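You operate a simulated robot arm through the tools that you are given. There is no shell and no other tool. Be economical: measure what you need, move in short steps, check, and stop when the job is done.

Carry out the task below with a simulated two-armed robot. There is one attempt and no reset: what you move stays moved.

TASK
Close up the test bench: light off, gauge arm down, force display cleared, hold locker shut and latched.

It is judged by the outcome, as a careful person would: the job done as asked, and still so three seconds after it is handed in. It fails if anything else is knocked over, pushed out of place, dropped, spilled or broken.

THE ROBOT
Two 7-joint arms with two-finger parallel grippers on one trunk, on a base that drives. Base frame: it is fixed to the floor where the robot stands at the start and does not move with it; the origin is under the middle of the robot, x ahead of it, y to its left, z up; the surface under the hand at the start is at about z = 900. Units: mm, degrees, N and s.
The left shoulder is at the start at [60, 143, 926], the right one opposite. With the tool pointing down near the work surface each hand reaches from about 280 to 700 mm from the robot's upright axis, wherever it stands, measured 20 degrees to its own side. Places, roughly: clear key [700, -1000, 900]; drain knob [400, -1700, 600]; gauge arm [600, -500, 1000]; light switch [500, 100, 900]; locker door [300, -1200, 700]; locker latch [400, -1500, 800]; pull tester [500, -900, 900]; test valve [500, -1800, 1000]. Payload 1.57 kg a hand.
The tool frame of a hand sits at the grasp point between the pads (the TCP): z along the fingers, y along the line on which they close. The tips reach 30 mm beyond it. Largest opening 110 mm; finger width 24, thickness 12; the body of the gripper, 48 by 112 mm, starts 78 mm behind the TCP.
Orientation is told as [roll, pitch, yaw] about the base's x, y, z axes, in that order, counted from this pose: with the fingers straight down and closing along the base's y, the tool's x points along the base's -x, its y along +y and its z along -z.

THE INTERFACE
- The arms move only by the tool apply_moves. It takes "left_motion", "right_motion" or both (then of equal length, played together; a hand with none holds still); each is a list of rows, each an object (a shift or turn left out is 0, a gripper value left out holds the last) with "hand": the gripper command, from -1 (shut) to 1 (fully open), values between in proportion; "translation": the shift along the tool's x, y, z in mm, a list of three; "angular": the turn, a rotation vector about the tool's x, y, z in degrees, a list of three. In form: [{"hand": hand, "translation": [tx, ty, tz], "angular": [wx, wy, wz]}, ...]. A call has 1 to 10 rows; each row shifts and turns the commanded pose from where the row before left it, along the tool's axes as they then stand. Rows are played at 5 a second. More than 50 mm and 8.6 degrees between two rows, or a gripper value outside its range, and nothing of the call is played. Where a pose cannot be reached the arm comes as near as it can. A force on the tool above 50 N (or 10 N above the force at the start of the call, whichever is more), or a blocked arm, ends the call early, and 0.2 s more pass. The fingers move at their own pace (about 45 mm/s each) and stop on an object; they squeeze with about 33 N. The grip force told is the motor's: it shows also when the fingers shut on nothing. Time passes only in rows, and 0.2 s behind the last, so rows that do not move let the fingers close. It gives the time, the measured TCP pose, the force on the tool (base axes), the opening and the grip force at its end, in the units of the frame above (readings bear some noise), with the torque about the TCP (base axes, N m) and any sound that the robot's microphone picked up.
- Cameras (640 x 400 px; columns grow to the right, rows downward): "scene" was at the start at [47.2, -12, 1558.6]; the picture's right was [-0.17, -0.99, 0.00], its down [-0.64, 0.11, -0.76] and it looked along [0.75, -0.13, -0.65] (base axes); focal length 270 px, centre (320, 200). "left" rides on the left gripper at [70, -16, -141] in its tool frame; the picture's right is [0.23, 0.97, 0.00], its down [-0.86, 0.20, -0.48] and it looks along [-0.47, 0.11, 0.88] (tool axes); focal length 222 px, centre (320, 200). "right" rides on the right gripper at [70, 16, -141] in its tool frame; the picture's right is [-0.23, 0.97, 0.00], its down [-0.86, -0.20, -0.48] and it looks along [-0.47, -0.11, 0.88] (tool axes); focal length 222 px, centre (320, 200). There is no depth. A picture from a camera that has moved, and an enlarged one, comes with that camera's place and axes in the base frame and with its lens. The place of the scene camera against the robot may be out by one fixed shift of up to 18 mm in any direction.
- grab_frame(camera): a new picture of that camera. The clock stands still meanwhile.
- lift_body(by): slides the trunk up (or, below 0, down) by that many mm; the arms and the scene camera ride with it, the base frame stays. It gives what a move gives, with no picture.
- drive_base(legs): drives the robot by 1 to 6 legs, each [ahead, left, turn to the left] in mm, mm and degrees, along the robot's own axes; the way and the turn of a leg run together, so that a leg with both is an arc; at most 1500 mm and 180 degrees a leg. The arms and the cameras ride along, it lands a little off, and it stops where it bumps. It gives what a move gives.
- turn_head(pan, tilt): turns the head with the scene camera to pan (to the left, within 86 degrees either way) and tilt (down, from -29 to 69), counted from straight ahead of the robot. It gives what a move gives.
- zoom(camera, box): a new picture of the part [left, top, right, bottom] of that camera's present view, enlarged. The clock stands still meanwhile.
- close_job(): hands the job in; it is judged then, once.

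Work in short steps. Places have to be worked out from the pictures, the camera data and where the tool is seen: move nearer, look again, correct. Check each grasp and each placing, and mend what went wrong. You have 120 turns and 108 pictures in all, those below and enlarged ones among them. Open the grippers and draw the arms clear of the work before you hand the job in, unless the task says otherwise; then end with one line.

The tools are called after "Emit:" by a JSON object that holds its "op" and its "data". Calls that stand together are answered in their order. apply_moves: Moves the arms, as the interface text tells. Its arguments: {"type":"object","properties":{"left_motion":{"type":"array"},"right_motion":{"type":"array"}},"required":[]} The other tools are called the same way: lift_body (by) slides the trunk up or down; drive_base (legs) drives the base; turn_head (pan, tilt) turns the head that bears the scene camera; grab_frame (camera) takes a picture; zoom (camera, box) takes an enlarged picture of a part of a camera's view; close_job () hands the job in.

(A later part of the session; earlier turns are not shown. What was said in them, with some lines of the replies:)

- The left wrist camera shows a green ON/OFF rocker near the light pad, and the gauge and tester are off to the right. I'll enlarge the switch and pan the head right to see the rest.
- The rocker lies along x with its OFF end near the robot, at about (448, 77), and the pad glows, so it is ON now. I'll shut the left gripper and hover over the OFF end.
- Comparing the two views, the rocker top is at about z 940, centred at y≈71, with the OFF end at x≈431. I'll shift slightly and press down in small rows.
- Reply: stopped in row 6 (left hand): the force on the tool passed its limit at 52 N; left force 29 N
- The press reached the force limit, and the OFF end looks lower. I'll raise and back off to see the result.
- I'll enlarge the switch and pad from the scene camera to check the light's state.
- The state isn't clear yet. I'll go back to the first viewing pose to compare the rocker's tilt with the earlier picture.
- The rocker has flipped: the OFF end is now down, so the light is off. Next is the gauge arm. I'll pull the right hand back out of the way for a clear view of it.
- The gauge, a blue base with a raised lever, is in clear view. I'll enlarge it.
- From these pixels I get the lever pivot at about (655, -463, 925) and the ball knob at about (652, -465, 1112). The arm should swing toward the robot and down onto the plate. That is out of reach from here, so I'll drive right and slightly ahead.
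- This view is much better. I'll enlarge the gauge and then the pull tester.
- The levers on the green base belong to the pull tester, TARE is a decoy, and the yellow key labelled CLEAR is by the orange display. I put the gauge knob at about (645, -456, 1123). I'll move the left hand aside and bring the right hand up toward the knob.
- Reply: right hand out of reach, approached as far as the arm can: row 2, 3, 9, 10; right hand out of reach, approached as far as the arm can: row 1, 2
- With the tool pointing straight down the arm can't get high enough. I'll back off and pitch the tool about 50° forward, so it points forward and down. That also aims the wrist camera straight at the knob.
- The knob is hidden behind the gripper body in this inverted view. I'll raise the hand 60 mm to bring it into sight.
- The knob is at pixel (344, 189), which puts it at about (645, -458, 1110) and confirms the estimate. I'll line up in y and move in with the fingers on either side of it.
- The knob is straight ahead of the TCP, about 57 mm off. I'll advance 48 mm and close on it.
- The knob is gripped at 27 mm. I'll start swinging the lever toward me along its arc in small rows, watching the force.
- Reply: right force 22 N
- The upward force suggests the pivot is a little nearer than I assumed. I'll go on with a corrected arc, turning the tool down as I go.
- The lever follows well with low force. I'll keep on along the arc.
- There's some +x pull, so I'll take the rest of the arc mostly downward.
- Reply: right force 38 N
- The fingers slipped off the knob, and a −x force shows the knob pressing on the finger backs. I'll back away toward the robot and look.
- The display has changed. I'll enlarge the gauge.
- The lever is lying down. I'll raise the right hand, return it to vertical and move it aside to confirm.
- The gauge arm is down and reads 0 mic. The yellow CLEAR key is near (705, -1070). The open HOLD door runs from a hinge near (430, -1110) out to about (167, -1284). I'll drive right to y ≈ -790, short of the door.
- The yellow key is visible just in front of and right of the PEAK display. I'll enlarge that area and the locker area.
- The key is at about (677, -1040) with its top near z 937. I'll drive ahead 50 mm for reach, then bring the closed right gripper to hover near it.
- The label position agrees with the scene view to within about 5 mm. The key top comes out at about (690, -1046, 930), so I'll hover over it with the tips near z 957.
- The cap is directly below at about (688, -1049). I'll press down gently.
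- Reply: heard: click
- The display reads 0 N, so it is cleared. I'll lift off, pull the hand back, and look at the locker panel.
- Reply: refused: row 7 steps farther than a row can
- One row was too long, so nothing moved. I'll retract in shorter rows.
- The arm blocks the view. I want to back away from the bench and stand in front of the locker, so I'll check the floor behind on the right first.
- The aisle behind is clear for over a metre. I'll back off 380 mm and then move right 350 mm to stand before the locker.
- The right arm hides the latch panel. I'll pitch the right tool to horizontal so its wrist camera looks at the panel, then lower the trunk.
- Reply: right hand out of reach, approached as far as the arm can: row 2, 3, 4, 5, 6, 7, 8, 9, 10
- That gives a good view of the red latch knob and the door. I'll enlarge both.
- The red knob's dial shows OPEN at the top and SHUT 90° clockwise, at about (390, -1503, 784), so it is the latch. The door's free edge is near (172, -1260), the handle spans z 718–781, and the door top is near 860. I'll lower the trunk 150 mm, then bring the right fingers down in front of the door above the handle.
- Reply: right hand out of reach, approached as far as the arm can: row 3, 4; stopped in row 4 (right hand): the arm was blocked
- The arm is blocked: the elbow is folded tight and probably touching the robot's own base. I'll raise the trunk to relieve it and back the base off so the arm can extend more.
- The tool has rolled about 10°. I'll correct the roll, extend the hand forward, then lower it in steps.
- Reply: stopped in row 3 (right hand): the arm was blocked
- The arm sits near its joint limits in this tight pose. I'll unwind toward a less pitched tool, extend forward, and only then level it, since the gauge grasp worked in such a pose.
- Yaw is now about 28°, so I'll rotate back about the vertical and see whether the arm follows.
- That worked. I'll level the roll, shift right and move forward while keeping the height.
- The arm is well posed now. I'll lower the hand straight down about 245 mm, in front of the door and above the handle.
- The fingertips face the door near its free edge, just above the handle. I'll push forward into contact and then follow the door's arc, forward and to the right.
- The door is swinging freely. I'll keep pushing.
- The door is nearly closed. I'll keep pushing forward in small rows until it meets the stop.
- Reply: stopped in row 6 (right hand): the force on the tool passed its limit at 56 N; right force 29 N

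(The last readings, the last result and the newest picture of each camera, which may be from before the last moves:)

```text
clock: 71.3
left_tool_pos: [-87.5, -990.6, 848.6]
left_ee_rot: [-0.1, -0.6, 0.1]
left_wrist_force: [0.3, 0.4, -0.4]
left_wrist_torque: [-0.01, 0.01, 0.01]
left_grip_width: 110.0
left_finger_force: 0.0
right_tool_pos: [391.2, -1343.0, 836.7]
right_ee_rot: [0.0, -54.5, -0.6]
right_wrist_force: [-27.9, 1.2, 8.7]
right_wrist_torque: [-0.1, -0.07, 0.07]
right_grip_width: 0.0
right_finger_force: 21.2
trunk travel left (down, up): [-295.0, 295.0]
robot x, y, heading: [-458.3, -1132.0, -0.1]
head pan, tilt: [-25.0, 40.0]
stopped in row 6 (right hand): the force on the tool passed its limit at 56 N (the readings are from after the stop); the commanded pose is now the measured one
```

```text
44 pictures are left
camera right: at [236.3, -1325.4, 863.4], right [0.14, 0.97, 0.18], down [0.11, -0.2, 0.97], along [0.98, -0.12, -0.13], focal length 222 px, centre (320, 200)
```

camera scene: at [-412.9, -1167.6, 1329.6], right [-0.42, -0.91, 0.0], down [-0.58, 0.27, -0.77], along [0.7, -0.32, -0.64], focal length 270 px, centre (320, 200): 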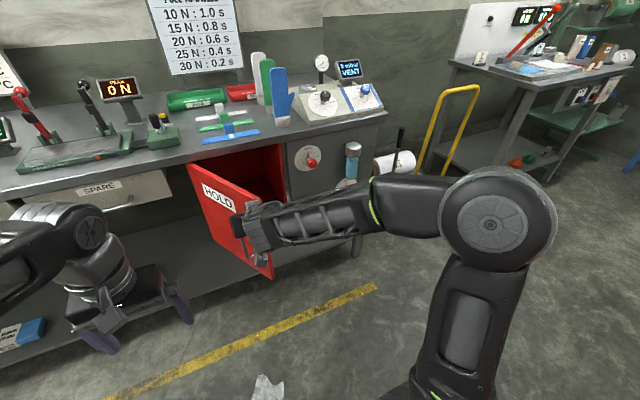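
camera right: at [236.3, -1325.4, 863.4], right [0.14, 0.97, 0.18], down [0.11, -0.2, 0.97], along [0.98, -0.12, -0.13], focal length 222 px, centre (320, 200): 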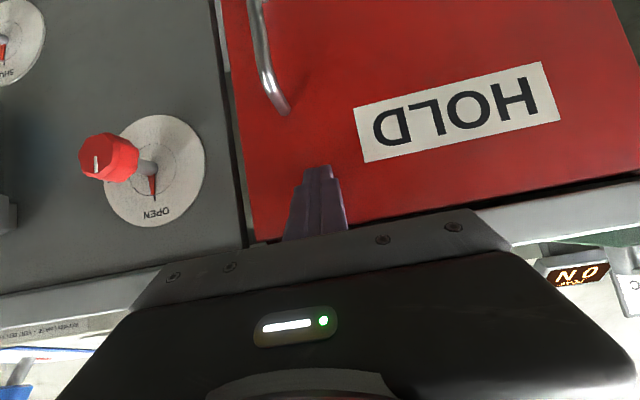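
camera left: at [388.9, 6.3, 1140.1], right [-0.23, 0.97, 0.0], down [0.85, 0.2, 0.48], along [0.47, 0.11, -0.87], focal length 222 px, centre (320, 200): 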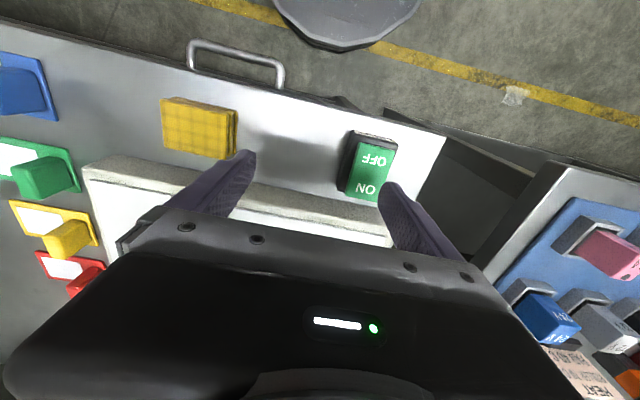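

The door has met its stop. I'll back off 60 mm and check whether it stays shut.

Emit:
{"op": "apply_moves", "data": {"right_motion": [{"translation": [17.2, 0, -24.6]}, {"translation": [17.2, 0, -24.6]}, {}, {}, {}]}}

Emit:
{"op": "grab_frame", "data": {"camera": "right"}}

Emit:
{"op": "zoom", "data": {"camera": "scene", "box": [160, 110, 380, 280]}}

```text
clock: 72.5
left_tool_pos: [-85.2, -991.1, 848.7]
left_ee_rot: [-0.2, -0.4, 0.1]
left_wrist_force: [0.8, -0.5, -0.2]
left_wrist_torque: [-0.02, -0.03, 0.05]
left_grip_width: 110.2
left_finger_force: 0.0
right_tool_pos: [335.3, -1341.7, 834.3]
right_ee_rot: [0.0, -54.3, -0.7]
right_wrist_force: [0.1, -0.2, 0.3]
right_wrist_torque: [0.0, 0.02, 0.03]
right_grip_width: 0.0
right_finger_force: 21.6
trunk travel left (down, up): [-295.0, 295.0]
robot x, y, heading: [-451.4, -1135.6, 0.2]
head pan, tilt: [-25.0, 40.0]
```

```text
43 pictures are left
camera right: at [178.8, -1324.5, 861.0], right [0.14, 0.97, 0.18], down [0.11, -0.2, 0.97], along [0.98, -0.12, -0.13], focal length 222 px, centre (320, 200)
```

right: 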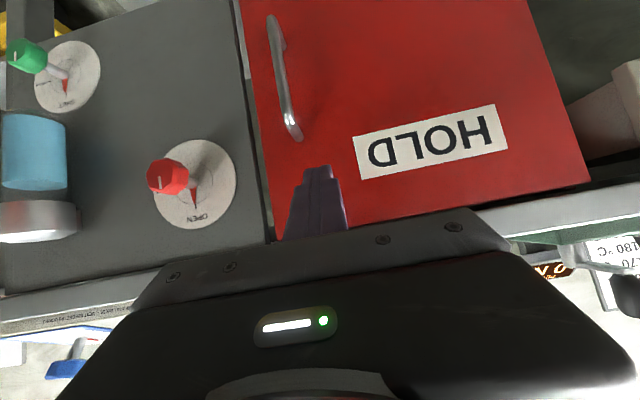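

```text
2.35 times, centred on (270, 195) of scene
camera zoom: at [-413.9, -1167.6, 1329.6], right [-0.42, -0.91, 0.0], down [-0.58, 0.27, -0.77], along [0.69, -0.32, -0.64], focal length 635 px, centre (438, 212)
```

zoom: 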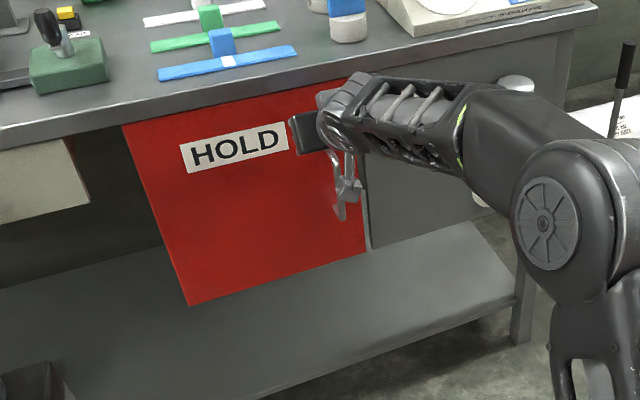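

The door stays shut and looks flush. Two wrist views put the red knob cap at about (389, -1512, 773). I'll draw the hand back, then shift the base right and ahead to reach it.

Emit:
{"op": "apply_moves", "data": {"right_motion": [{"translation": [23, 0, -33]}, {"translation": [23, 0, -33]}, {"translation": [23, 0, -33]}]}}

Emit:
{"op": "drive_base", "data": {"legs": [[0, -170, 0], [90, 0, 0]]}}

Emit:
{"op": "apply_moves", "data": {"right_motion": [{"angular": [0, -8, 0]}, {"angular": [0, -8, 0]}, {"angular": [0, -8, 0]}, {"angular": [0, -8, 0]}, {}]}}

Emit:
{"op": "grab_frame", "data": {"camera": "right"}}

```text
clock: 73.3
left_tool_pos: [-84.6, -991.0, 847.8]
left_ee_rot: [-0.2, -0.4, 0.1]
left_wrist_force: [0.0, 1.2, -0.8]
left_wrist_torque: [0.01, 0.0, -0.02]
left_grip_width: 110.1
left_finger_force: 0.0
right_tool_pos: [214.6, -1341.1, 836.4]
right_ee_rot: [0.1, -54.4, -0.7]
right_wrist_force: [-0.5, -0.5, 0.1]
right_wrist_torque: [-0.01, -0.02, -0.03]
right_grip_width: 0.1
right_finger_force: 20.4
trunk travel left (down, up): [-295.0, 295.0]
robot x, y, heading: [-450.0, -1134.0, -0.1]
head pan, tilt: [-25.0, 40.0]
```

```text
clock: 75.5
left_tool_pos: [6.5, -1161.3, 847.8]
left_ee_rot: [-0.2, -0.4, 0.1]
left_wrist_force: [0.2, 0.9, 0.1]
left_wrist_torque: [0.0, -0.01, 0.02]
left_grip_width: 109.9
left_finger_force: 0.1
right_tool_pos: [306.6, -1512.2, 835.1]
right_ee_rot: [0.0, -54.3, -0.5]
right_wrist_force: [-0.1, -0.7, -0.3]
right_wrist_torque: [0.0, 0.0, 0.0]
right_grip_width: 0.4
right_finger_force: 21.1
trunk travel left (down, up): [-295.0, 295.0]
robot x, y, heading: [-364.5, -1304.7, -0.2]
head pan, tilt: [-25.0, 40.0]
```

```text
clock: 76.7
left_tool_pos: [5.8, -1161.5, 846.8]
left_ee_rot: [-0.2, -0.5, 0.1]
left_wrist_force: [0.3, 0.1, 1.3]
left_wrist_torque: [-0.01, 0.01, 0.01]
left_grip_width: 109.5
left_finger_force: 0.1
right_tool_pos: [305.3, -1513.8, 835.5]
right_ee_rot: [-0.5, -86.5, -0.3]
right_wrist_force: [0.3, -0.3, -0.5]
right_wrist_torque: [0.01, -0.02, 0.03]
right_grip_width: 0.0
right_finger_force: 21.0
trunk travel left (down, up): [-295.0, 295.0]
robot x, y, heading: [-360.7, -1303.8, -0.0]
head pan, tilt: [-25.0, 40.0]
```

```text
41 pictures are left
camera right: at [160.3, -1495.7, 775.5], right [0.03, 0.97, 0.23], down [-0.43, -0.19, 0.88], along [0.9, -0.12, 0.41], focal length 222 px, centre (320, 200)
```

right: 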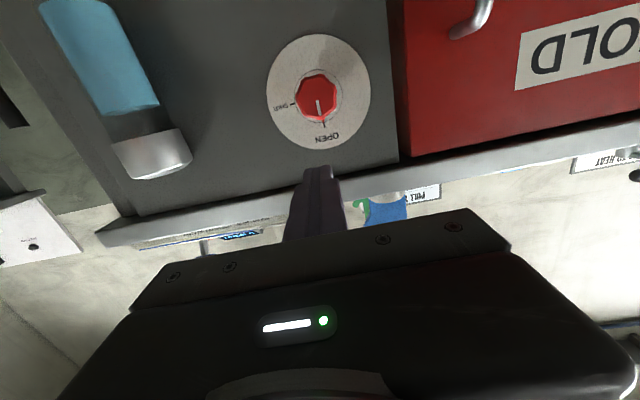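

The knob face is directly below the fingertips' line at about (y -1503, z 775), with its pointer at OPEN. I'll open the gripper, lower to knob height, and pre-rotate −45° so a 90° turn stays within range.

Emit:
{"op": "apply_moves", "data": {"right_motion": [{"hand": 0.2, "translation": [30, 11, 2]}, {"translation": [30, 0, 2]}, {"angular": [0, 0, -8]}, {"angular": [0, 0, -8]}, {"angular": [0, 0, -8]}, {"angular": [0, 0, -8]}, {"angular": [0, 0, -8]}, {"angular": [0, 0, -5]}, {}]}}

Emit:
{"op": "grab_frame", "data": {"camera": "right"}}

Emit:
{"op": "grab_frame", "data": {"camera": "scene"}}

```text
clock: 78.7
left_tool_pos: [5.0, -1162.0, 847.8]
left_ee_rot: [-0.2, -0.3, 0.1]
left_wrist_force: [-0.1, 0.2, -0.3]
left_wrist_torque: [0.02, -0.02, -0.05]
left_grip_width: 109.9
left_finger_force: 0.1
right_tool_pos: [306.5, -1501.7, 775.3]
right_ee_rot: [-84.8, -44.7, 85.7]
right_wrist_force: [0.2, 0.4, -0.1]
right_wrist_torque: [-0.02, 0.02, 0.03]
right_grip_width: 66.1
right_finger_force: 0.0
trunk travel left (down, up): [-295.0, 295.0]
robot x, y, heading: [-362.2, -1300.3, 0.2]
head pan, tilt: [-25.0, 40.0]
```

```text
40 pictures are left
camera right: at [160.5, -1538.6, 724.9], right [-0.03, 0.85, -0.53], down [-0.42, 0.47, 0.77], along [0.91, 0.24, 0.35], focal length 222 px, centre (320, 200)
```

right: 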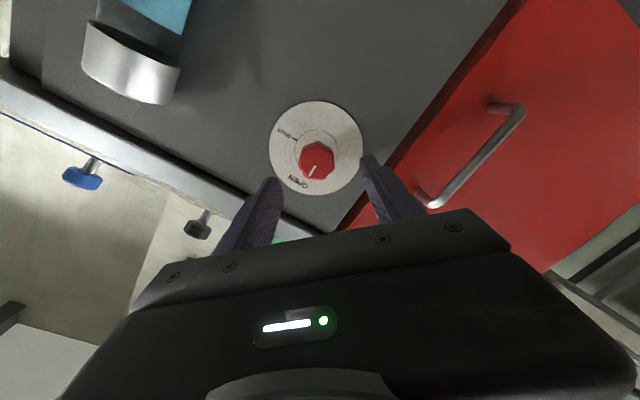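

```text
39 pictures are left
camera scene: at [-323.9, -1337.9, 1329.6], right [-0.42, -0.91, 0.0], down [-0.58, 0.27, -0.77], along [0.69, -0.32, -0.64], focal length 270 px, centre (320, 200)
```

scene: 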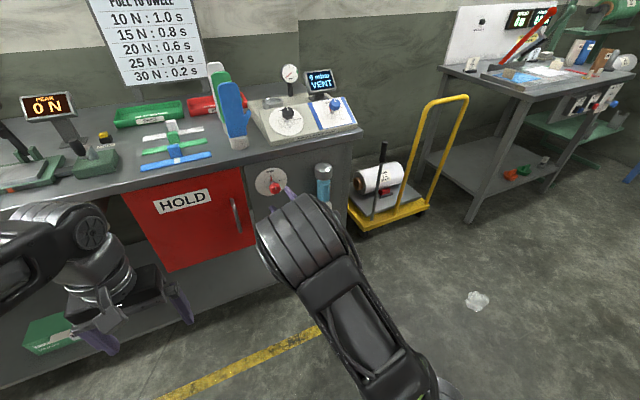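

The knob is centred between the fingers, with its face at about x 385. I'll advance 55 mm along the tool axis and look again.

Emit:
{"op": "apply_moves", "data": {"right_motion": [{"translation": [0, 0, 30]}, {"translation": [0, 0, 25]}, {}]}}

Emit:
{"op": "grab_frame", "data": {"camera": "right"}}

Emit:
{"op": "zoom", "data": {"camera": "scene", "box": [240, 150, 350, 230]}}

```text
clock: 79.5
left_tool_pos: [5.0, -1161.0, 848.1]
left_ee_rot: [-0.3, -0.4, 0.1]
left_wrist_force: [0.8, -0.4, 0.4]
left_wrist_torque: [0.0, 0.03, 0.0]
left_grip_width: 110.0
left_finger_force: 0.0
right_tool_pos: [361.9, -1500.6, 773.5]
right_ee_rot: [-84.8, -44.9, 85.7]
right_wrist_force: [0.2, -0.2, -0.2]
right_wrist_torque: [-0.03, -0.04, 0.01]
right_grip_width: 66.0
right_finger_force: 0.3
trunk travel left (down, up): [-295.0, 295.0]
robot x, y, heading: [-362.6, -1300.0, 0.0]
head pan, tilt: [-25.0, 40.0]
```

```text
38 pictures are left
camera right: at [215.6, -1537.1, 722.5], right [-0.02, 0.85, -0.53], down [-0.42, 0.47, 0.78], along [0.91, 0.24, 0.35], focal length 222 px, centre (320, 200)
```

right: 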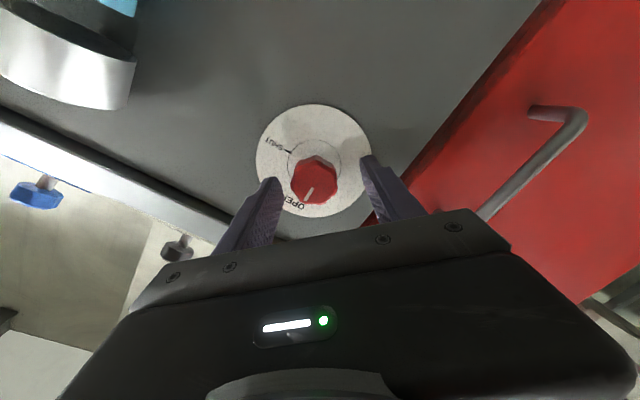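

```text
5.00 times, centred on (295, 190) of scene
camera zoom: at [-323.8, -1337.9, 1329.6], right [-0.42, -0.91, 0.0], down [-0.58, 0.27, -0.77], along [0.69, -0.32, -0.64], focal length 1350 px, centre (445, 250)
```

zoom: 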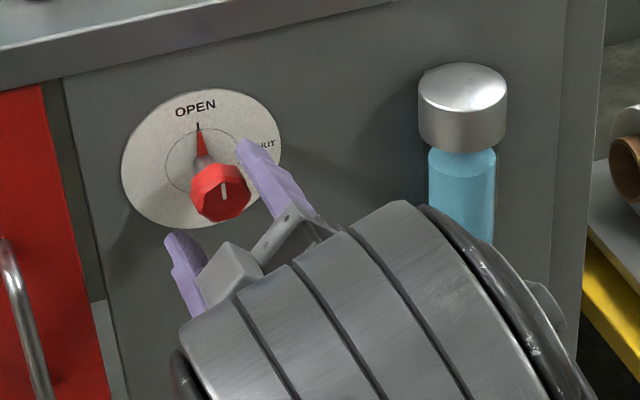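

The knob cap front is near x 372, centred at y -1508. I'll shift slightly right, advance 14 mm and close on it.

Emit:
{"op": "apply_moves", "data": {"right_motion": [{"translation": [5, -5, 0]}, {"translation": [0, 0, 7]}, {"translation": [0, 0, 7]}, {"hand": -1}, {"hand": -1}, {"hand": -1}, {"hand": -1}, {"hand": -1}]}}

Emit:
{"op": "grab_frame", "data": {"camera": "right"}}

```text
clock: 81.2
left_tool_pos: [6.0, -1160.6, 849.0]
left_ee_rot: [-0.1, -0.5, 0.1]
left_wrist_force: [-0.5, 0.3, -0.1]
left_wrist_torque: [0.0, 0.02, 0.0]
left_grip_width: 109.9
left_finger_force: 0.1
right_tool_pos: [375.1, -1508.7, 771.2]
right_ee_rot: [-84.6, -44.9, 85.6]
right_wrist_force: [-1.1, 3.1, -4.1]
right_wrist_torque: [0.01, -0.63, -0.42]
right_grip_width: 38.1
right_finger_force: 43.7
trunk travel left (down, up): [-295.0, 295.0]
robot x, y, heading: [-369.4, -1303.7, 0.3]
head pan, tilt: [-25.0, 40.0]
```

```text
36 pictures are left
camera right: at [228.8, -1545.5, 720.1], right [-0.03, 0.85, -0.53], down [-0.42, 0.47, 0.78], along [0.91, 0.24, 0.35], focal length 222 px, centre (320, 200)
```

right: 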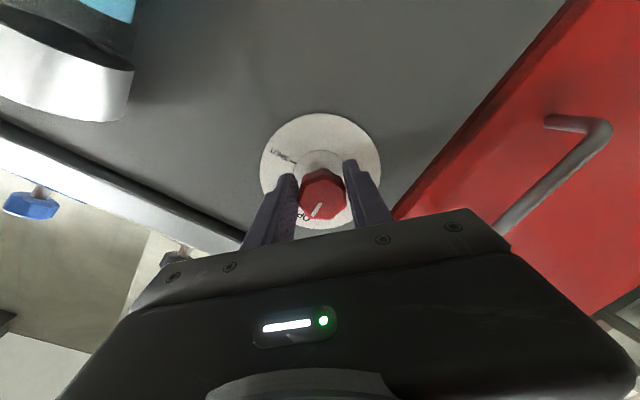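

The knob is gripped at 38 mm. I'll start turning it clockwise toward SHUT, +32° first.

Emit:
{"op": "apply_moves", "data": {"right_motion": [{"angular": [0, 0, 8]}, {"angular": [0, 0, 8]}, {"angular": [0, 0, 8]}, {"angular": [0, 0, 8]}]}}

Emit:
{"op": "grab_frame", "data": {"camera": "right"}}

```text
clock: 82.2
left_tool_pos: [5.5, -1160.4, 847.2]
left_ee_rot: [-0.2, -0.4, 0.1]
left_wrist_force: [0.0, 0.0, -0.7]
left_wrist_torque: [-0.03, -0.03, 0.02]
left_grip_width: 109.8
left_finger_force: 0.0
right_tool_pos: [374.4, -1504.5, 769.2]
right_ee_rot: [-72.7, -76.5, 72.8]
right_wrist_force: [-7.7, 15.8, -12.7]
right_wrist_torque: [-0.11, -0.42, 0.15]
right_grip_width: 37.5
right_finger_force: 43.4
trunk travel left (down, up): [-295.0, 295.0]
robot x, y, heading: [-367.7, -1302.7, -0.1]
head pan, tilt: [-25.0, 40.0]
```

```text
35 pictures are left
camera right: at [228.1, -1505.0, 708.3], right [0.01, 1.0, 0.0], down [-0.42, 0.0, 0.91], along [0.91, -0.01, 0.42], focal length 222 px, centre (320, 200)
```

right: 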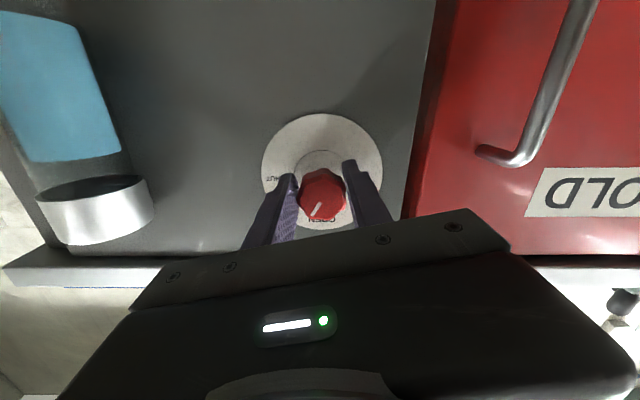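

The knob turns with the gripper. Continuing.

Emit:
{"op": "apply_moves", "data": {"right_motion": [{"angular": [0, 0, 8]}, {"angular": [0, 0, 8]}, {"angular": [0, 0, 8]}, {"angular": [0, 0, 8]}]}}

Emit:
{"op": "grab_frame", "data": {"camera": "right"}}

```text
clock: 83.2
left_tool_pos: [5.9, -1160.7, 846.6]
left_ee_rot: [-0.3, -0.5, 0.0]
left_wrist_force: [0.5, 0.3, 0.1]
left_wrist_torque: [0.05, 0.01, 0.0]
left_grip_width: 109.9
left_finger_force: 0.0
right_tool_pos: [375.8, -1502.2, 769.9]
right_ee_rot: [78.2, -70.6, -78.8]
right_wrist_force: [-5.5, 31.2, -14.2]
right_wrist_torque: [-0.1, 0.2, 1.49]
right_grip_width: 37.6
right_finger_force: 43.7
trunk travel left (down, up): [-295.0, 295.0]
robot x, y, heading: [-366.7, -1301.6, 0.0]
head pan, tilt: [-25.0, 40.0]
```

```text
34 pictures are left
camera right: at [229.4, -1464.6, 719.8], right [0.04, 0.85, 0.53], down [-0.43, -0.47, 0.77], along [0.9, -0.25, 0.34], focal length 222 px, centre (320, 200)
```

right: 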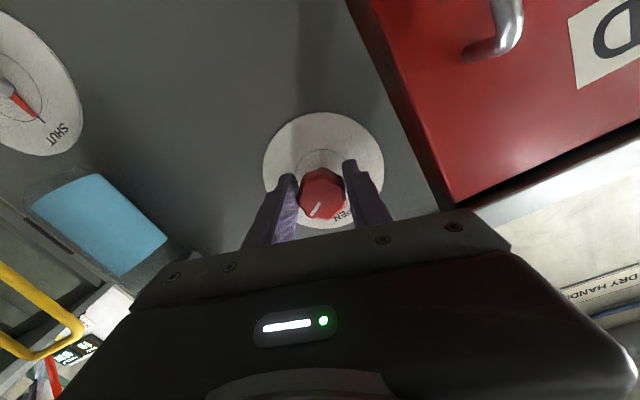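

Side force is building because my commanded position is slightly too far right. I'll recentre and finish the last ~26°.

Emit:
{"op": "apply_moves", "data": {"right_motion": [{"translation": [3.5, 4, 0]}, {"angular": [0, 0, 8]}, {"angular": [0, 0, 8]}, {"angular": [0, 0, 8]}, {"angular": [0, 0, 3]}, {}]}}

Emit:
{"op": "grab_frame", "data": {"camera": "right"}}

Emit:
{"op": "zoom", "data": {"camera": "scene", "box": [240, 150, 350, 230]}}

```text
clock: 84.7
left_tool_pos: [6.2, -1159.4, 848.9]
left_ee_rot: [-0.3, -0.3, 0.1]
left_wrist_force: [0.3, 0.3, -0.4]
left_wrist_torque: [-0.02, -0.02, -0.01]
left_grip_width: 110.2
left_finger_force: 0.1
right_tool_pos: [374.7, -1498.9, 771.5]
right_ee_rot: [85.1, -43.9, -86.9]
right_wrist_force: [1.8, 21.6, -0.3]
right_wrist_torque: [-0.07, -0.23, 1.35]
right_grip_width: 37.8
right_finger_force: 43.5
trunk travel left (down, up): [-295.0, 295.0]
robot x, y, heading: [-365.2, -1304.0, 0.2]
head pan, tilt: [-25.0, 40.0]
```

```text
33 pictures are left
camera right: at [232.1, -1438.7, 744.6], right [0.05, 0.51, 0.86], down [-0.45, -0.75, 0.48], along [0.89, -0.42, 0.19], focal length 222 px, centre (320, 200)
```

right: 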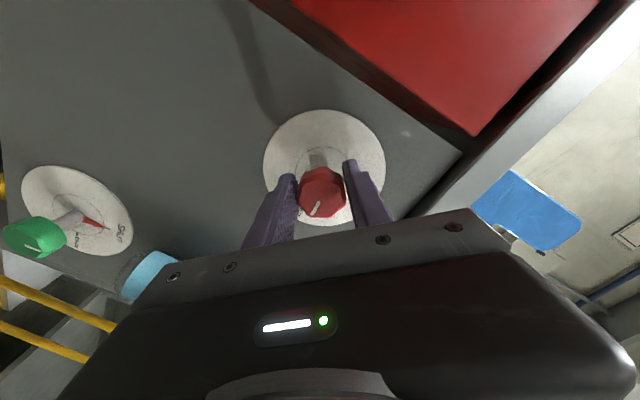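

```text
5.00 times, centred on (295, 190) of scene
camera zoom: at [-323.9, -1335.8, 1329.7], right [-0.42, -0.91, 0.0], down [-0.58, 0.27, -0.77], along [0.69, -0.32, -0.64], focal length 1350 px, centre (445, 250)
```

zoom: 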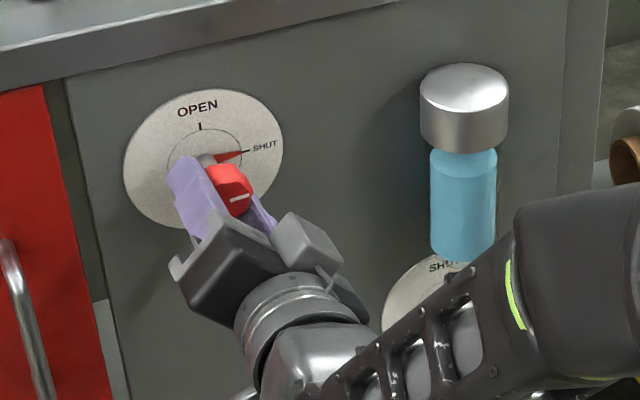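

The pointer appears to be at SHUT. I'll release, back straight off, and check.

Emit:
{"op": "apply_moves", "data": {"right_motion": [{"hand": 0.2}, {"hand": 0.2}, {"hand": 0.2}, {"translation": [0, 0, -30]}, {"translation": [0, 0, -40]}, {"translation": [0, 0, -40]}, {"translation": [0, 0, -40]}]}}

Emit:
{"op": "zoom", "data": {"camera": "scene", "box": [240, 150, 350, 230]}}

Emit:
{"op": "grab_frame", "data": {"camera": "right"}}

```text
clock: 86.2
left_tool_pos: [4.2, -1163.0, 848.3]
left_ee_rot: [-0.1, -0.4, 0.1]
left_wrist_force: [0.3, 0.3, -0.5]
left_wrist_torque: [0.03, -0.05, -0.03]
left_grip_width: 110.3
left_finger_force: 0.1
right_tool_pos: [223.9, -1501.7, 778.5]
right_ee_rot: [84.9, -43.9, -87.1]
right_wrist_force: [0.2, 0.6, -0.1]
right_wrist_torque: [0.04, -0.01, 0.03]
right_grip_width: 65.9
right_finger_force: 0.1
trunk travel left (down, up): [-295.0, 295.0]
robot x, y, heading: [-361.5, -1304.9, 0.1]
head pan, tilt: [-25.0, 40.0]
```

```text
5.00 times, centred on (295, 190) of scene
camera zoom: at [-324.0, -1337.9, 1329.6], right [-0.42, -0.91, 0.0], down [-0.58, 0.27, -0.77], along [0.69, -0.32, -0.64], focal length 1350 px, centre (445, 250)
```

zoom: 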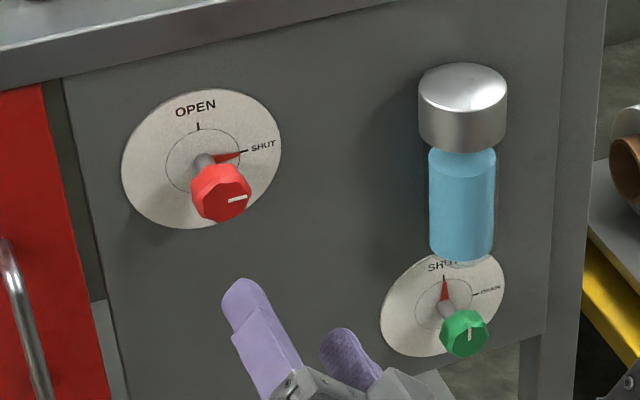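

```text
30 pictures are left
camera right: at [80.8, -1440.0, 751.2], right [0.06, 0.51, 0.86], down [-0.46, -0.75, 0.48], along [0.89, -0.42, 0.19], focal length 222 px, centre (320, 200)
```

right: 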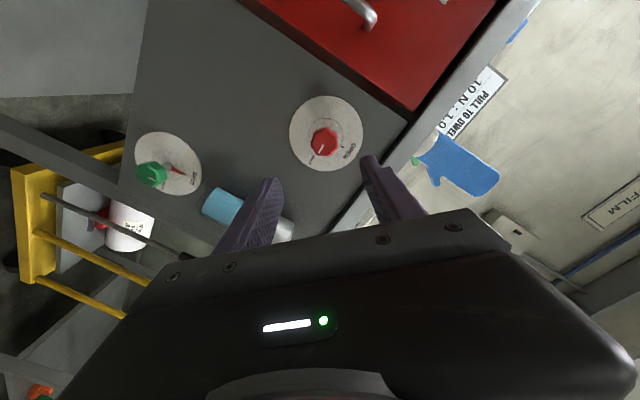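

I'll enlarge the dial to judge how well the pointer lines up.

Emit:
{"op": "zoom", "data": {"camera": "scene", "box": [255, 160, 305, 200]}}

Emit:
{"op": "zoom", "data": {"camera": "right", "box": [270, 80, 390, 180]}}

Emit:
{"op": "zoom", "data": {"camera": "scene", "box": [90, 140, 310, 290]}}

```text
10.00 times, centred on (280, 180) of scene
camera zoom: at [-324.0, -1337.9, 1329.6], right [-0.42, -0.91, 0.0], down [-0.58, 0.27, -0.77], along [0.69, -0.32, -0.64], focal length 2700 px, centre (720, 400)
```

zoom: 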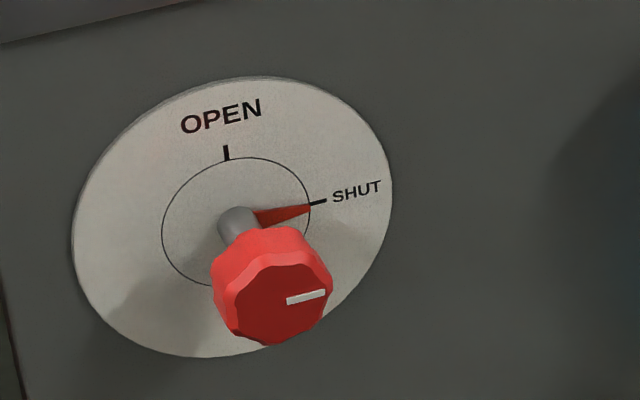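

```text
4.00 times, centred on (330, 130) of right
camera zoom: at [80.8, -1440.0, 751.2], right [0.06, 0.51, 0.86], down [-0.46, -0.75, 0.48], along [0.89, -0.42, 0.19], focal length 888 px, centre (280, 480)
```

zoom: 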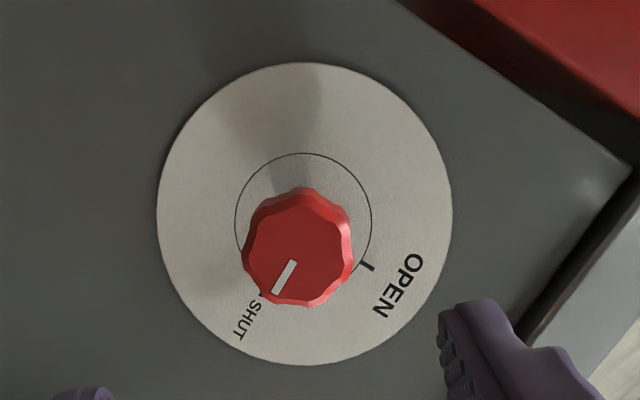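

```text
2.67 times, centred on (200, 215) of scene
camera zoom: at [-324.0, -1337.9, 1329.6], right [-0.42, -0.91, 0.0], down [-0.58, 0.27, -0.77], along [0.69, -0.32, -0.64], focal length 720 px, centre (640, 160)
```

zoom: 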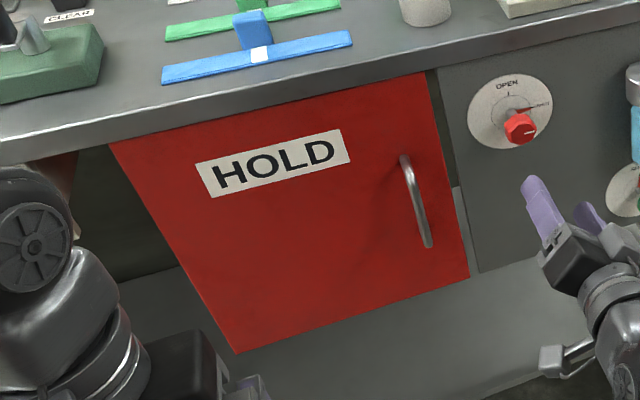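

The pointer lines up with SHUT and the door is flush. To be sure it is latched I'll do a gentle pull test on the door handle, which is vertical near (385, -1386, 710). First I'll level the gripper and bring it in front of the handle.

Emit:
{"op": "apply_moves", "data": {"right_motion": [{"angular": [0, 0, -8.5]}, {"angular": [0, 0, -8.5]}, {"angular": [0, 0, -8.5]}, {"angular": [0, 0, -8.5]}, {"angular": [0, 0, -8.5]}, {"translation": [10, 40, 0]}, {"translation": [15, 40, 0]}, {"translation": [15, 36, 0]}, {}]}}

Emit:
{"op": "grab_frame", "data": {"camera": "right"}}

```text
clock: 88.2
left_tool_pos: [6.6, -1161.9, 848.7]
left_ee_rot: [-0.1, -0.4, 0.1]
left_wrist_force: [-0.2, 0.7, 0.0]
left_wrist_torque: [0.0, -0.01, -0.03]
left_grip_width: 110.2
left_finger_force: 0.1
right_tool_pos: [224.9, -1385.9, 746.0]
right_ee_rot: [43.2, -84.9, -44.0]
right_wrist_force: [0.1, -0.7, -0.9]
right_wrist_torque: [-0.01, 0.06, 0.0]
right_grip_width: 65.8
right_finger_force: 0.0
trunk travel left (down, up): [-295.0, 295.0]
robot x, y, heading: [-366.6, -1304.8, 0.2]
head pan, tilt: [-25.0, 40.0]
```

```text
26 pictures are left
camera right: at [79.1, -1364.4, 687.4], right [0.03, 0.96, 0.29], down [-0.43, -0.25, 0.87], along [0.9, -0.15, 0.4], focal length 222 px, centre (320, 200)
```

right: 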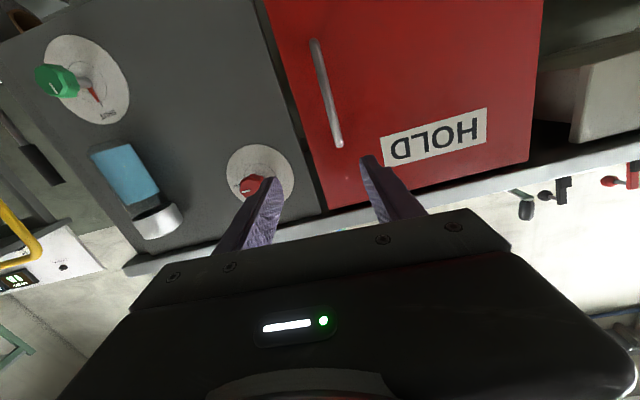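

The handle bar is at y ≈ -1366, spanning z about 630–745. I'll align to its middle, advance with the fingers on either side, and close.

Emit:
{"op": "apply_moves", "data": {"right_motion": [{"translation": [22, 10, 0]}, {"translation": [22, 10, 0]}, {"translation": [0, 0, 35]}, {"translation": [0, 0, 35]}, {"translation": [0, 0, 30]}, {}]}}

Emit:
{"op": "grab_frame", "data": {"camera": "right"}}

```text
clock: 89.7
left_tool_pos: [6.4, -1161.0, 847.6]
left_ee_rot: [-0.1, -0.4, 0.1]
left_wrist_force: [-0.3, -0.3, 0.7]
left_wrist_torque: [0.02, 0.01, 0.0]
left_grip_width: 110.1
left_finger_force: 0.1
right_tool_pos: [320.3, -1363.5, 697.9]
right_ee_rot: [43.5, -85.0, -44.2]
right_wrist_force: [-0.2, 0.4, 0.2]
right_wrist_torque: [-0.02, 0.01, 0.0]
right_grip_width: 66.1
right_finger_force: 0.1
trunk travel left (down, up): [-295.0, 295.0]
robot x, y, heading: [-359.7, -1300.7, 0.0]
head pan, tilt: [-25.0, 40.0]
```

```text
25 pictures are left
camera right: at [174.7, -1342.3, 639.8], right [0.03, 0.96, 0.29], down [-0.43, -0.25, 0.87], along [0.9, -0.15, 0.4], focal length 222 px, centre (320, 200)
```

right: 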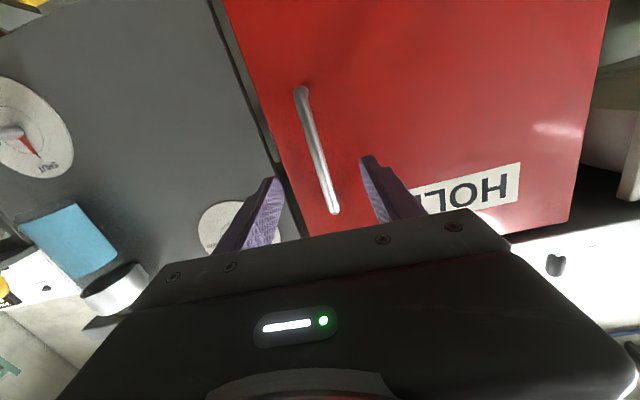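

The handle bar is between the fingers. I'll advance 45 mm more and close on it.

Emit:
{"op": "apply_moves", "data": {"right_motion": [{"translation": [0, 0, 25]}, {"translation": [0, 0, 20]}, {"hand": -1}, {"hand": -1}, {"hand": -1}, {"hand": -1}, {"hand": -1}, {"hand": -1}]}}

Emit:
{"op": "grab_frame", "data": {"camera": "right"}}

```text
clock: 91.5
left_tool_pos: [6.9, -1161.2, 848.1]
left_ee_rot: [-0.3, -0.4, 0.2]
left_wrist_force: [0.3, 0.6, -0.5]
left_wrist_torque: [-0.02, 0.01, -0.04]
left_grip_width: 110.2
left_finger_force: 0.1
right_tool_pos: [365.1, -1363.7, 694.7]
right_ee_rot: [42.9, -84.8, -43.8]
right_wrist_force: [0.3, -0.4, 0.3]
right_wrist_torque: [-0.74, 0.01, 0.02]
right_grip_width: 13.1
right_finger_force: 29.4
trunk travel left (down, up): [-295.0, 295.0]
robot x, y, heading: [-362.8, -1304.0, 0.1]
head pan, tilt: [-25.0, 40.0]
```

```text
24 pictures are left
camera right: at [220.6, -1342.3, 636.0], right [0.03, 0.96, 0.28], down [-0.43, -0.25, 0.87], along [0.9, -0.15, 0.4], focal length 222 px, centre (320, 200)
```

right: 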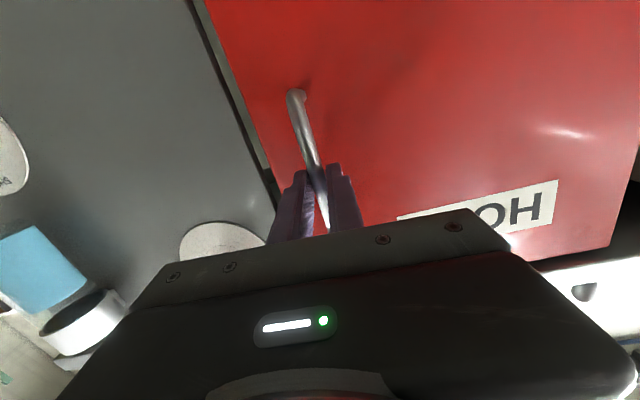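

The handle is held at 13 mm. I'll pull back gently, 10 mm in small rows.

Emit:
{"op": "apply_moves", "data": {"right_motion": [{"translation": [0, 0, -3]}, {"translation": [0, 0, -3]}, {"translation": [0, 0, -4]}, {}]}}

```text
clock: 92.5
left_tool_pos: [6.9, -1160.4, 845.7]
left_ee_rot: [-0.2, -0.3, 0.1]
left_wrist_force: [0.5, 0.3, -0.2]
left_wrist_torque: [0.01, 0.03, -0.03]
left_grip_width: 110.2
left_finger_force: 0.1
right_tool_pos: [357.5, -1363.5, 694.3]
right_ee_rot: [43.7, -84.9, -44.3]
right_wrist_force: [25.4, 4.8, 0.6]
right_wrist_torque: [-0.75, -0.03, 0.15]
right_grip_width: 13.1
right_finger_force: 29.7
trunk travel left (down, up): [-295.0, 295.0]
robot x, y, heading: [-365.2, -1303.1, 0.2]
head pan, tilt: [-25.0, 40.0]
```

The handle resists with 25 N, whereas the door swung with almost no force before, so it is latched. I'll ease forward again, release and withdraw.

Emit:
{"op": "apply_moves", "data": {"right_motion": [{"translation": [0, 0, 5]}, {"translation": [0, 0, 3]}, {"hand": 0.2}, {"hand": 0.2}, {"hand": 0.2}, {"translation": [0, 0, -40]}, {"translation": [0, 0, -45]}, {"translation": [0, 0, -45]}, {"translation": [0, 0, -30]}]}}

Emit:
{"op": "drive_base", "data": {"legs": [[-150, 0, 0]]}}

Emit:
{"op": "grab_frame", "data": {"camera": "scene"}}

Emit:
{"op": "zoom", "data": {"camera": "scene", "box": [80, 100, 360, 280]}}

```text
clock: 94.5
left_tool_pos: [5.5, -1161.9, 848.0]
left_ee_rot: [-0.2, -0.4, 0.1]
left_wrist_force: [0.6, -0.5, 0.8]
left_wrist_torque: [0.03, 0.0, -0.02]
left_grip_width: 110.0
left_finger_force: 0.0
right_tool_pos: [204.0, -1362.0, 702.8]
right_ee_rot: [44.3, -84.9, -45.2]
right_wrist_force: [-0.7, -0.5, -0.5]
right_wrist_torque: [0.01, -0.03, -0.02]
right_grip_width: 65.9
right_finger_force: 0.0
trunk travel left (down, up): [-295.0, 295.0]
robot x, y, heading: [-363.9, -1304.7, 0.1]
head pan, tilt: [-25.0, 40.0]
```

```text
clock: 95.8
left_tool_pos: [-146.5, -1161.8, 848.7]
left_ee_rot: [-0.2, -0.3, 0.3]
left_wrist_force: [-0.2, -0.9, 0.6]
left_wrist_torque: [0.01, 0.0, 0.0]
left_grip_width: 110.1
left_finger_force: 0.0
right_tool_pos: [53.3, -1360.0, 703.5]
right_ee_rot: [43.8, -84.9, -44.2]
right_wrist_force: [-0.6, 0.5, 0.1]
right_wrist_torque: [-0.01, -0.01, -0.02]
right_grip_width: 66.0
right_finger_force: 0.1
trunk travel left (down, up): [-295.0, 295.0]
robot x, y, heading: [-514.8, -1303.7, 0.3]
head pan, tilt: [-25.0, 40.0]
```

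```text
23 pictures are left
camera scene: at [-475.8, -1338.1, 1329.6], right [-0.42, -0.91, 0.0], down [-0.58, 0.27, -0.77], along [0.7, -0.32, -0.64], focal length 270 px, centre (320, 200)
```

scene: 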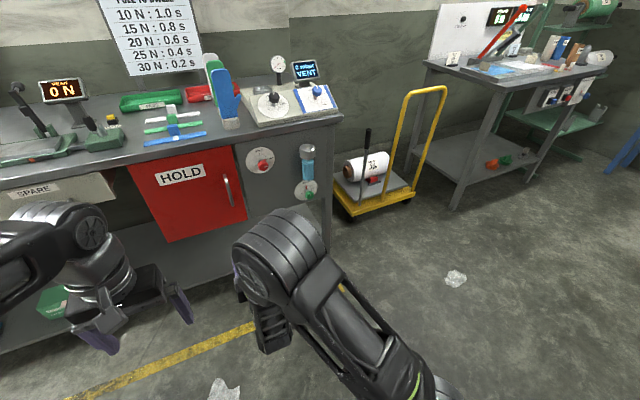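

```text
2.22 times, centred on (220, 190) of scene
camera zoom: at [-475.8, -1338.1, 1329.6], right [-0.42, -0.91, 0.0], down [-0.58, 0.27, -0.77], along [0.7, -0.32, -0.64], focal length 600 px, centre (542, 222)
```

zoom: 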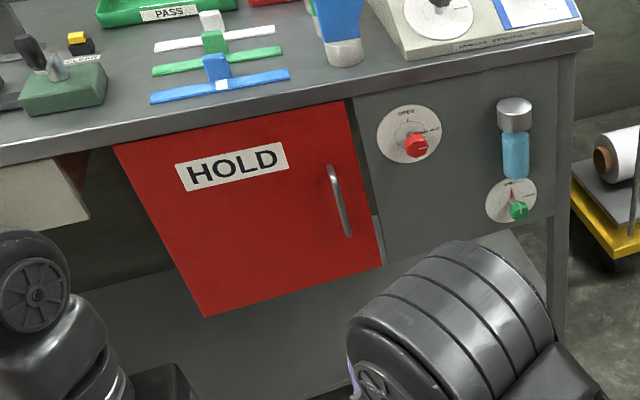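

The door is shut, the latch is at SHUT and the display reads 0 N. I'll take a last look left at the gauge and light.

Emit:
{"op": "turn_head", "data": {"pan": 45, "tilt": 25}}

Emit:
{"op": "zoom", "data": {"camera": "scene", "box": [160, 60, 640, 360]}}

```text
clock: 97.2
left_tool_pos: [-146.1, -1160.6, 848.9]
left_ee_rot: [-0.1, -0.5, 0.3]
left_wrist_force: [0.5, 0.1, -0.2]
left_wrist_torque: [0.01, 0.02, 0.01]
left_grip_width: 109.7
left_finger_force: 0.0
right_tool_pos: [54.5, -1360.6, 703.1]
right_ee_rot: [43.6, -84.9, -44.1]
right_wrist_force: [0.5, -0.1, -1.0]
right_wrist_torque: [0.02, -0.01, 0.0]
right_grip_width: 66.1
right_finger_force: 0.1
trunk travel left (down, up): [-295.0, 295.0]
robot x, y, heading: [-517.0, -1304.9, 0.3]
head pan, tilt: [45.0, 25.0]
```

```text
1.33 times, centred on (400, 210) of scene
camera zoom: at [-487.9, -1237.1, 1352.9], right [0.71, -0.7, 0.0], down [-0.3, -0.3, -0.91], along [0.64, 0.64, -0.42], focal length 360 px, centre (213, 187)
```

zoom: 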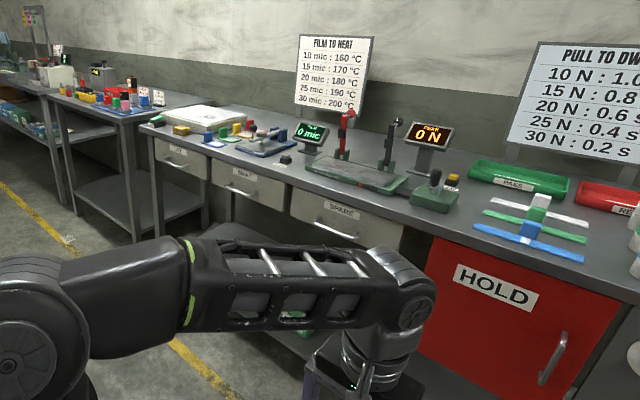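

The gauge is down at 0 mic, the force display is at 0 N, the locker is shut and latched, and nothing on the bench has been disturbed. The arms are clear and the grippers open, so I'll hand in.

Emit:
{"op": "apply_moves", "data": {"right_motion": [{"hand": 1}, {"hand": 1}, {"hand": 1}]}}

Emit:
{"op": "close_job", "data": {}}

```text
clock: 98.0
left_tool_pos: [-146.6, -1161.4, 848.8]
left_ee_rot: [-0.2, -0.4, 0.4]
left_wrist_force: [0.2, 0.9, -0.5]
left_wrist_torque: [0.01, -0.01, 0.0]
left_grip_width: 110.0
left_finger_force: 0.1
right_tool_pos: [53.1, -1361.6, 704.2]
right_ee_rot: [43.6, -84.9, -44.1]
right_wrist_force: [0.4, 0.0, -0.1]
right_wrist_torque: [-0.01, 0.02, 0.01]
right_grip_width: 110.1
right_finger_force: 0.1
trunk travel left (down, up): [-295.0, 295.0]
robot x, y, heading: [-516.3, -1304.6, 0.2]
head pan, tilt: [45.0, 25.0]
```

```text
The job is handed in.
```

The bench is closed up and handed in: light switch set to OFF, gauge arm down (0 mic), force display cleared (0 N), and hold locker shut with its latch at SHUT, where the door held against a 25 N pull.
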